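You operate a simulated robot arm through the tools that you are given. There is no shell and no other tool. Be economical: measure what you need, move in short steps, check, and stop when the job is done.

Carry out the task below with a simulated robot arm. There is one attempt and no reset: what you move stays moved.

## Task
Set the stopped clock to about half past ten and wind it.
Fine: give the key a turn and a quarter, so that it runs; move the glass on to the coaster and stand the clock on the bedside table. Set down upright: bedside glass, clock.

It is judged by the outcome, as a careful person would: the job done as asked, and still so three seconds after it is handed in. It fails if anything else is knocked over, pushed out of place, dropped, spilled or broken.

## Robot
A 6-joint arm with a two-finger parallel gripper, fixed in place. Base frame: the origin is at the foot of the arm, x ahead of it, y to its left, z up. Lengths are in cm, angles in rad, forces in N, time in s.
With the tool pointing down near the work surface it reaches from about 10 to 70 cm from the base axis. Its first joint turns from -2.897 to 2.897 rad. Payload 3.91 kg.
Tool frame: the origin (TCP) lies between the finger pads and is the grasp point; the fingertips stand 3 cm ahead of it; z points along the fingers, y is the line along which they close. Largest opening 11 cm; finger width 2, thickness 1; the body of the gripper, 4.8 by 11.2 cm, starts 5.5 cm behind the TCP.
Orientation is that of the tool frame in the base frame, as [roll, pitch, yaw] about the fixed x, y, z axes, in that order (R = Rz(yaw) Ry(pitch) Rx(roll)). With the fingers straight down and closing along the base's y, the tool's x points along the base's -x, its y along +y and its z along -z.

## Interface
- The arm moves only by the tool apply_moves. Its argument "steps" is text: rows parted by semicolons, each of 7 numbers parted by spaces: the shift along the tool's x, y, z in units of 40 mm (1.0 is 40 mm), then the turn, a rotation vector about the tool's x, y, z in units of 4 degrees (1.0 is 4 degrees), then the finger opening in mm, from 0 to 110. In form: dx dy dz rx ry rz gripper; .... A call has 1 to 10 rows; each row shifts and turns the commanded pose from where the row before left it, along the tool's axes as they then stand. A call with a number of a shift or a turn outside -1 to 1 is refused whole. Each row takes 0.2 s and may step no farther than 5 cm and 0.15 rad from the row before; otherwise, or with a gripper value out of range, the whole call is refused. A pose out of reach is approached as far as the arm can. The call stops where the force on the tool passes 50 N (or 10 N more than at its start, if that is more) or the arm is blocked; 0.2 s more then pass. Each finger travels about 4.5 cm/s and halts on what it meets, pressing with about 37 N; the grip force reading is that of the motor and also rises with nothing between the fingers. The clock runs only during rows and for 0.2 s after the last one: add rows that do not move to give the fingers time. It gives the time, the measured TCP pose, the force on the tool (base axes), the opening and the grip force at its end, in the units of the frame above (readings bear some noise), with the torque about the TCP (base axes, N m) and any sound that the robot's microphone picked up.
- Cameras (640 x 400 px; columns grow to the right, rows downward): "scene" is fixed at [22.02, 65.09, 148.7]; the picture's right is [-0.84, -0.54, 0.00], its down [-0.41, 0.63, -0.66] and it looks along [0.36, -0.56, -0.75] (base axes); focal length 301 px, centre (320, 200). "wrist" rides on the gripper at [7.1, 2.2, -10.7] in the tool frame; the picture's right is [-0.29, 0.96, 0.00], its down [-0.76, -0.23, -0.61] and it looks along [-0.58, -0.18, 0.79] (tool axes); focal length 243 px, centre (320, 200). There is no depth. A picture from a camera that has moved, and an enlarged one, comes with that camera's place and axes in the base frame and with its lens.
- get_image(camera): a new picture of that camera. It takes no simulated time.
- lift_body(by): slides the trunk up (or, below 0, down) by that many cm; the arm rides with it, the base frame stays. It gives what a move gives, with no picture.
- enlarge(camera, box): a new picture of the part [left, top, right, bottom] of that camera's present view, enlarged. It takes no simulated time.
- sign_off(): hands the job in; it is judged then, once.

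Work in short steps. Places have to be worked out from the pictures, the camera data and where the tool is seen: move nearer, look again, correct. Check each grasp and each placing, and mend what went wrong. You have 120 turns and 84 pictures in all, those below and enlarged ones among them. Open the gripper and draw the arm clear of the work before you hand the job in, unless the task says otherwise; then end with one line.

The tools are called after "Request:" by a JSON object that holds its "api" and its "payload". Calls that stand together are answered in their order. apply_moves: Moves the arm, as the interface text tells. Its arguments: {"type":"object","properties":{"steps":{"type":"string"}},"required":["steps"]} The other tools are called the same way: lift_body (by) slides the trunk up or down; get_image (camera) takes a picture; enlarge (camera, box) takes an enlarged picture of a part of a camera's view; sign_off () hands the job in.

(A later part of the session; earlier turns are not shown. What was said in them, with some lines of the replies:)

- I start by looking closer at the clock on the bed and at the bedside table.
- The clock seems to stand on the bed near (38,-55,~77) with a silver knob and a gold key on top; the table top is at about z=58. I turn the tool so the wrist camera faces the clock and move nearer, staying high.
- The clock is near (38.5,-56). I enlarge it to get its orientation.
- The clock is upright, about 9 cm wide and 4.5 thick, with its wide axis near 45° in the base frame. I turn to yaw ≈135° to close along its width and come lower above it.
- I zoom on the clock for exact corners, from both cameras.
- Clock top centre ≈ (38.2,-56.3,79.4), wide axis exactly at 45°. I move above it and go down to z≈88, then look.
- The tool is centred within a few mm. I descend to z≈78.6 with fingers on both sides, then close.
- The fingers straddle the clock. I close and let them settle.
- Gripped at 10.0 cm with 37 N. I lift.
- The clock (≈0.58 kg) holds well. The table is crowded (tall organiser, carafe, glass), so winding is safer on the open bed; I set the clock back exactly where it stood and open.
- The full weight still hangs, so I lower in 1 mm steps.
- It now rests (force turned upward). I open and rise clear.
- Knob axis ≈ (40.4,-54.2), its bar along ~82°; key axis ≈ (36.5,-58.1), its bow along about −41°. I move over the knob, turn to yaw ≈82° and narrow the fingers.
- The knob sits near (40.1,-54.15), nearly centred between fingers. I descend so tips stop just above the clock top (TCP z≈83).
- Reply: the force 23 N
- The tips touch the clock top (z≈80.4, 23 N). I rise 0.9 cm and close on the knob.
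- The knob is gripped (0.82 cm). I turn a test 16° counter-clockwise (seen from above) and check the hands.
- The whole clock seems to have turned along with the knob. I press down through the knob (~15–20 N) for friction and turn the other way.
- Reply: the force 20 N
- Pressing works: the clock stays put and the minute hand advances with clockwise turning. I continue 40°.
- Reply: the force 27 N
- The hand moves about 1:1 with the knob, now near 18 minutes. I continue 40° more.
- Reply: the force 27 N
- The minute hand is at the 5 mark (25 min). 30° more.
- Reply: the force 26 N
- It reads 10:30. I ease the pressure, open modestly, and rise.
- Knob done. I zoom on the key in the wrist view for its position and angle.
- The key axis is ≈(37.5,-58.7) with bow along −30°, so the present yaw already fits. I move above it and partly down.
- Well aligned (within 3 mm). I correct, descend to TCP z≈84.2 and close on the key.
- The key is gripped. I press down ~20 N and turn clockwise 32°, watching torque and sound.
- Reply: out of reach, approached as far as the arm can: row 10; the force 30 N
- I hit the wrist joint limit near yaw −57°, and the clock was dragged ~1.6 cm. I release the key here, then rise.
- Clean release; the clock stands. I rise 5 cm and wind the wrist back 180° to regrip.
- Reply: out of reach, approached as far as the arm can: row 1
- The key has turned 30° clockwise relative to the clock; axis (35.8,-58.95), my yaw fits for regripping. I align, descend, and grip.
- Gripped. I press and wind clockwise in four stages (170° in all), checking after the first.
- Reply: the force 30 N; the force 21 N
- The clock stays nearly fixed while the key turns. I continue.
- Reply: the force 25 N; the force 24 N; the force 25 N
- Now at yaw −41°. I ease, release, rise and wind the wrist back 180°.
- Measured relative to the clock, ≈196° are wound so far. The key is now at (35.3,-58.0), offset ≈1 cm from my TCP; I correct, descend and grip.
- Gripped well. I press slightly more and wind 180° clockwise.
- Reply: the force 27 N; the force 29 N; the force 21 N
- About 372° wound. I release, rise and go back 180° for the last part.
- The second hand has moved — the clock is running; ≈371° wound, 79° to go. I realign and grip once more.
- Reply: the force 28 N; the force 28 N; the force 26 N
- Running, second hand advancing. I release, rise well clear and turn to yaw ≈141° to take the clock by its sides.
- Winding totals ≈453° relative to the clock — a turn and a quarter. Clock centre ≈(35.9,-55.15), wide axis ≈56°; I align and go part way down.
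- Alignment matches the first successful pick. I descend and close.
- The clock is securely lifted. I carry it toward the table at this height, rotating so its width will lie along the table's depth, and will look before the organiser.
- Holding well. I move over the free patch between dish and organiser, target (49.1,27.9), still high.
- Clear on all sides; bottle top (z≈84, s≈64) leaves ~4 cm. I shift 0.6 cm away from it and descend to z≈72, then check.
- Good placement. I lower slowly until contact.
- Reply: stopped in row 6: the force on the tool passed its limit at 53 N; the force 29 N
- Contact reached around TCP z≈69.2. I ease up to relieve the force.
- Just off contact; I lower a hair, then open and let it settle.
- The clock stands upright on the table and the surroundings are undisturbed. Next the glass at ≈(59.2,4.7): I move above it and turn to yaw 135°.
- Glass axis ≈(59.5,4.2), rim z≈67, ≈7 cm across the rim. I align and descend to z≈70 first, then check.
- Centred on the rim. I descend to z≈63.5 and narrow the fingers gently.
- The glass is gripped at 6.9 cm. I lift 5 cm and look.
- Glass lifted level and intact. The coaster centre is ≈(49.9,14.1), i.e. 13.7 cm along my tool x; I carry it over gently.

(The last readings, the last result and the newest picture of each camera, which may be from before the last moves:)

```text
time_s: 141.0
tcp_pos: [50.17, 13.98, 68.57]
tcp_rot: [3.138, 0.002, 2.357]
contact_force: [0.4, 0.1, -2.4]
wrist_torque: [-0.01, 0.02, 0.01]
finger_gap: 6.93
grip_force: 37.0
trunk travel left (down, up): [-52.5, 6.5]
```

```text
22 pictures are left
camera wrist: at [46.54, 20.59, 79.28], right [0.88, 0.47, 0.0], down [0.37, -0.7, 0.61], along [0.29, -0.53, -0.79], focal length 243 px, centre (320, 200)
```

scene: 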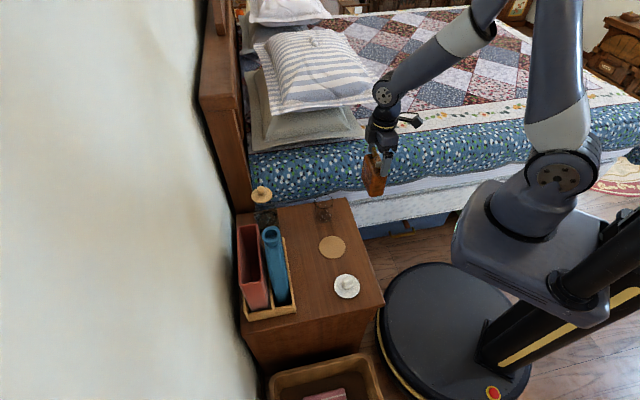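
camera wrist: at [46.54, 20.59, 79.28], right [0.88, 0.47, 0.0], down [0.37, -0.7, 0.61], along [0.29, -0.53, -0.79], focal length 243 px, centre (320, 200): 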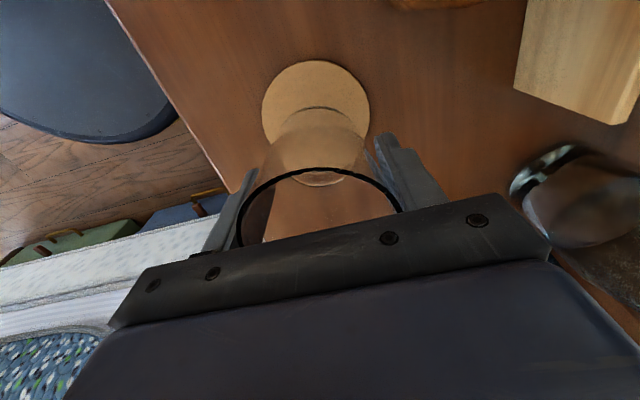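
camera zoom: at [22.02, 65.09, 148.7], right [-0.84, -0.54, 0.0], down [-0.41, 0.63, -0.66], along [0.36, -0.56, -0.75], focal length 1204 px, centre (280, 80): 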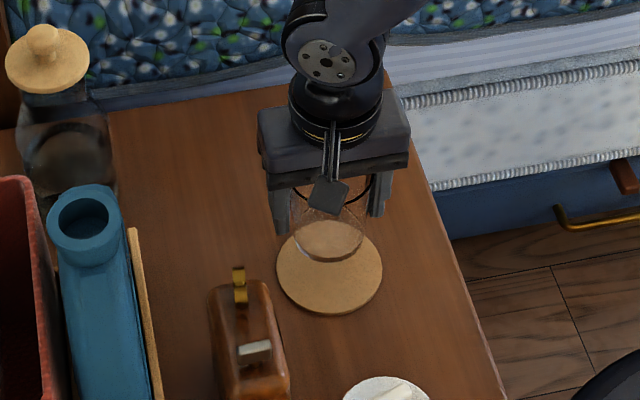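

The glass base appears ~1 cm short of the coaster centre. I shift 1 cm on and lower 2 cm, then compare again.

Request:
{"api": "apply_moves", "payload": {"steps": "0.25 0 0 0 0 0 60;0 0 0.25 0 0 0 60;0 0 0.25 0 0 0 60;0 0 0 0 0 0 60"}}

Request:
{"api": "enlarge", "payload": {"camera": "scene", "box": [300, 210, 370, 270]}}

Request:
{"api": "enlarge", "payload": {"camera": "wrist", "box": [220, 40, 420, 210]}}

```text
time_s: 142.0
tcp_pos: [49.42, 14.57, 66.53]
tcp_rot: [3.138, 0.001, 2.355]
contact_force: [0.1, 0.5, -1.7]
wrist_torque: [-0.03, -0.04, -0.02]
finger_gap: 6.93
grip_force: 36.8
trunk travel left (down, up): [-52.5, 6.5]
```

```text
6.67 times, centred on (335, 240) of scene
camera zoom: at [22.02, 65.09, 148.7], right [-0.84, -0.54, 0.0], down [-0.41, 0.63, -0.66], along [0.36, -0.56, -0.75], focal length 2007 px, centre (220, -67)
```

zoom: 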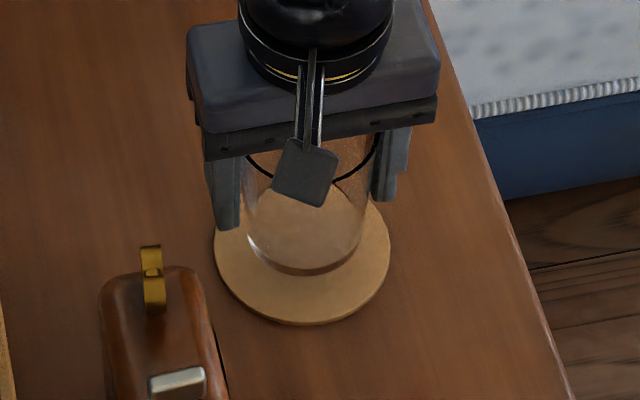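

```text
2.35 times, centred on (320, 125) of wrist
camera zoom: at [45.84, 21.3, 77.27], right [0.88, 0.47, 0.0], down [0.37, -0.7, 0.61], along [0.29, -0.53, -0.79], focal length 571 px, centre (320, 376)
```

zoom: 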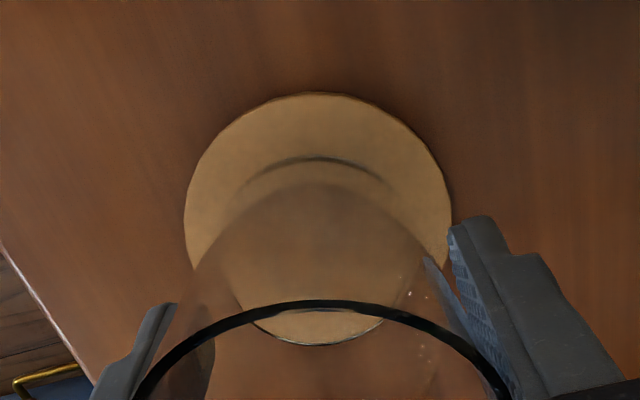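

Projected straight down, the glass base now lands at the coaster centre (within 3 mm). I lower slowly.

Request:
{"api": "apply_moves", "payload": {"steps": "0 0 0.2 0 0 0 60;0 0 0.15 0 0 0 60;0 0 0.1 0 0 0 60;0 0 0.05 0 0 0 60;0 0 0 0 0 0 60"}}

```text
time_s: 143.2
tcp_pos: [49.36, 14.69, 64.5]
tcp_rot: [3.14, 0.003, 2.355]
contact_force: [0.2, -0.3, -1.4]
wrist_torque: [0.01, 0.0, 0.05]
finger_gap: 6.92
grip_force: 37.3
trunk travel left (down, up): [-52.5, 6.5]
```

Request:
{"api": "apply_moves", "payload": {"steps": "0 0 0.03 0 0 0 60;0 0 0.03 0 0 0 60;0 0 0 0 0 0 60"}}

```text
time_s: 144.0
tcp_pos: [49.35, 14.7, 64.32]
tcp_rot: [3.138, 0.002, 2.356]
contact_force: [-0.2, -0.2, -2.7]
wrist_torque: [0.01, -0.03, -0.02]
finger_gap: 6.89
grip_force: 37.1
trunk travel left (down, up): [-52.5, 6.5]
```

Not touching yet; 1 mm steps further.

Request:
{"api": "apply_moves", "payload": {"steps": "0 0 0.03 0 0 0 60;0 0 0.03 0 0 0 60;0 0 0 0 0 0 60"}}

```text
time_s: 144.8
tcp_pos: [49.34, 14.66, 63.99]
tcp_rot: [3.139, 0.002, 2.355]
contact_force: [0.1, -0.3, -2.1]
wrist_torque: [0.02, -0.01, 0.01]
finger_gap: 6.93
grip_force: 36.9
trunk travel left (down, up): [-52.5, 6.5]
```

Request:
{"api": "apply_moves", "payload": {"steps": "0 0 0.025 0 0 0 60;0 0 0.025 0 0 0 60;0 0 0 0 0 0 60"}}

```text
time_s: 145.6
tcp_pos: [49.36, 14.67, 63.9]
tcp_rot: [3.138, 0.002, 2.357]
contact_force: [-1.4, 0.3, 0.8]
wrist_torque: [0.1, 0.0, 0.01]
finger_gap: 6.91
grip_force: 37.1
trunk travel left (down, up): [-52.5, 6.5]
```

The glass rests on the coaster. I open to 90 mm and rise straight up.

Request:
{"api": "apply_moves", "payload": {"steps": "0 0 0 0 0 0 75;0 0 0 0 0 0 90;0 0 0 0 0 0 90;0 0 0 0 0 0 90"}}

Request:
{"api": "apply_moves", "payload": {"steps": "0 0 -0.3 0 0 0 90;0 0 -0.5 0 0 0 90;0 0 -0.7 0 0 0 90;0 0 -0.8 0 0 0 90;0 0 -0.8 0 0 0 90;0 0 -0.8 0 0 0 90;0 0 -0.8 0 0 0 90;0 0 -0.8 0 0 0 90;0 0 0 0 0 0 90"}}

Request:
{"api": "get_image", "payload": {"camera": "wrist"}}

Request:
{"api": "get_image", "payload": {"camera": "scene"}}

```text
time_s: 146.6
tcp_pos: [49.44, 14.69, 63.83]
tcp_rot: [3.14, 0.002, 2.356]
contact_force: [0.2, 0.1, 0.8]
wrist_torque: [-0.04, -0.01, -0.02]
finger_gap: 8.98
grip_force: 0.0
trunk travel left (down, up): [-52.5, 6.5]
```

```text
time_s: 148.6
tcp_pos: [49.25, 14.64, 85.8]
tcp_rot: [3.137, 0.001, 2.355]
contact_force: [0.7, 0.6, 0.3]
wrist_torque: [-0.04, -0.01, 0.02]
finger_gap: 9.01
grip_force: 0.0
trunk travel left (down, up): [-52.5, 6.5]
```

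```text
19 pictures are left
camera wrist: at [45.67, 21.26, 96.59], right [0.88, 0.47, 0.0], down [0.37, -0.7, 0.61], along [0.29, -0.53, -0.79], focal length 243 px, centre (320, 200)
```

wrist: 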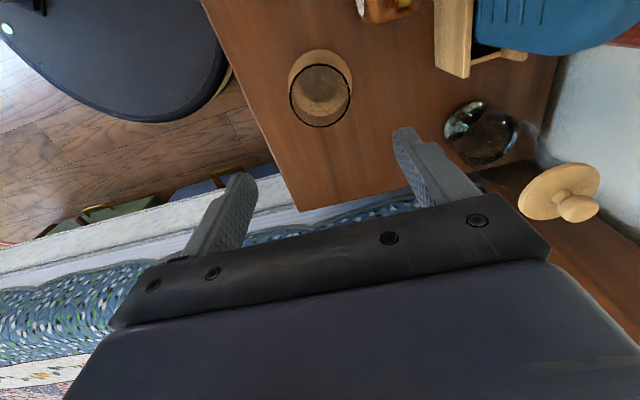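

```text
18 pictures are left
```

scene: 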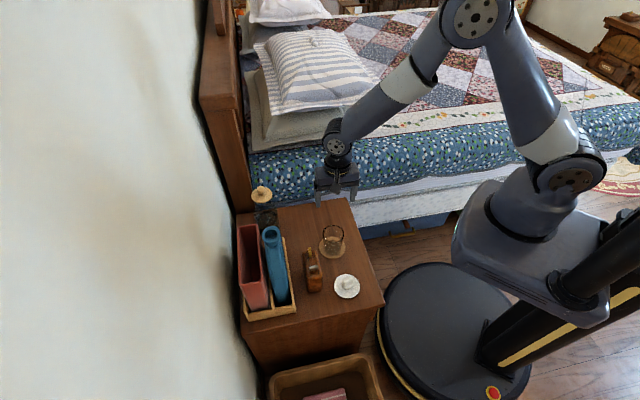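

Glass on coaster, clock upright, everything else in place. I draw the arm back toward the base side, which also lets the wrist camera see the clock's face.

Request:
{"api": "apply_moves", "payload": {"steps": "0.6 -0.75 0 0 0 0 90;0.6 -0.75 0 0 0 0 90;0.6 -0.75 0 0 0 0 90;0.6 -0.75 0 0 0 0 90;0.6 -0.75 0 0 0 0 90;0 0 0 0 0 0 90"}}

Request:
{"api": "get_image", "payload": {"camera": "wrist"}}

Request:
{"api": "enlarge", "payload": {"camera": "wrist", "box": [480, 0, 600, 90]}}

```text
time_s: 150.0
tcp_pos: [30.06, 12.47, 85.54]
tcp_rot: [3.137, 0.002, 2.357]
contact_force: [0.6, -0.3, -0.2]
wrist_torque: [0.03, -0.03, 0.01]
finger_gap: 8.99
grip_force: 0.1
trunk travel left (down, up): [-52.5, 6.5]
```

```text
17 pictures are left
camera wrist: at [26.63, 19.12, 96.41], right [0.88, 0.47, 0.0], down [0.37, -0.7, 0.61], along [0.29, -0.53, -0.79], focal length 243 px, centre (320, 200)
```

wrist: 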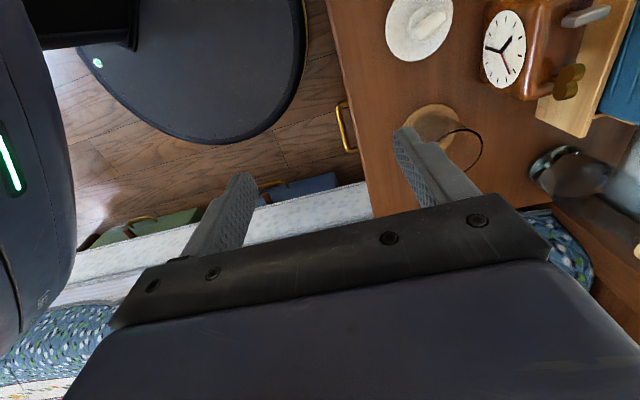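

```text
4.44 times, centred on (540, 45) of wrist
camera zoom: at [26.63, 19.12, 96.41], right [0.88, 0.47, 0.0], down [0.37, -0.7, 0.61], along [0.29, -0.53, -0.79], focal length 1078 px, centre (-658, 889)
```

zoom: 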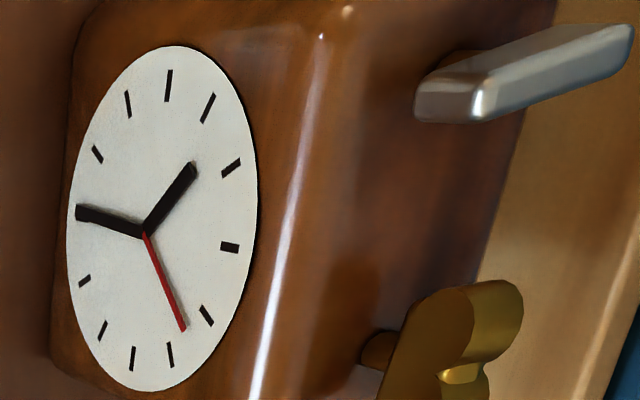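

The face reads just past 10:30 with the second hand running. I raise the arm a bit more, gripper open, and hand in.

Request:
{"api": "apply_moves", "payload": {"steps": "0 -0.3 -0.7 0 0 0 110;0 -0.3 -0.7 0 0 0 110;0 0 -0.7 0 0 0 110;0 0 0 0 0 0 110"}}

Request:
{"api": "enlarge", "payload": {"camera": "scene", "box": [230, 170, 390, 310]}}

```text
time_s: 151.0
tcp_pos: [28.5, 10.63, 94.15]
tcp_rot: [3.138, 0.001, 2.356]
contact_force: [0.0, 0.0, -0.5]
wrist_torque: [0.0, -0.02, -0.03]
finger_gap: 10.98
grip_force: 0.1
trunk travel left (down, up): [-52.5, 6.5]
```

```text
2.86 times, centred on (310, 240) of scene
camera zoom: at [22.02, 65.09, 148.7], right [-0.84, -0.54, 0.0], down [-0.41, 0.63, -0.66], along [0.36, -0.56, -0.75], focal length 860 px, centre (349, 86)
```

zoom: 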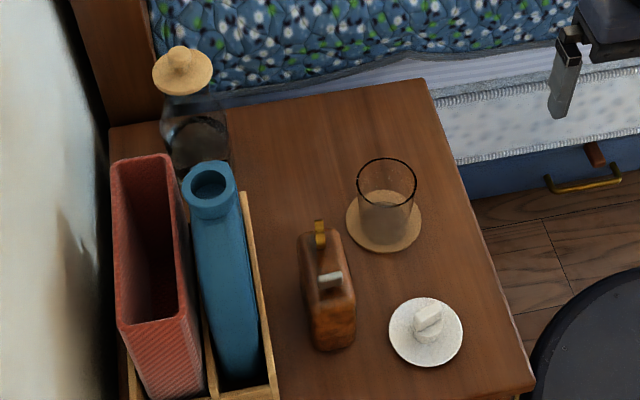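

The glass stands within the coaster, the clock stands on the table and runs, and the arm is clear. I hand in.

Request:
{"api": "sign_off", "payload": {}}

```text
The job is handed in.
```

The clock is set to about half past ten, wound by roughly a turn and a quarter and running; it stands upright on the bedside table, and the glass stands upright on the coaster.
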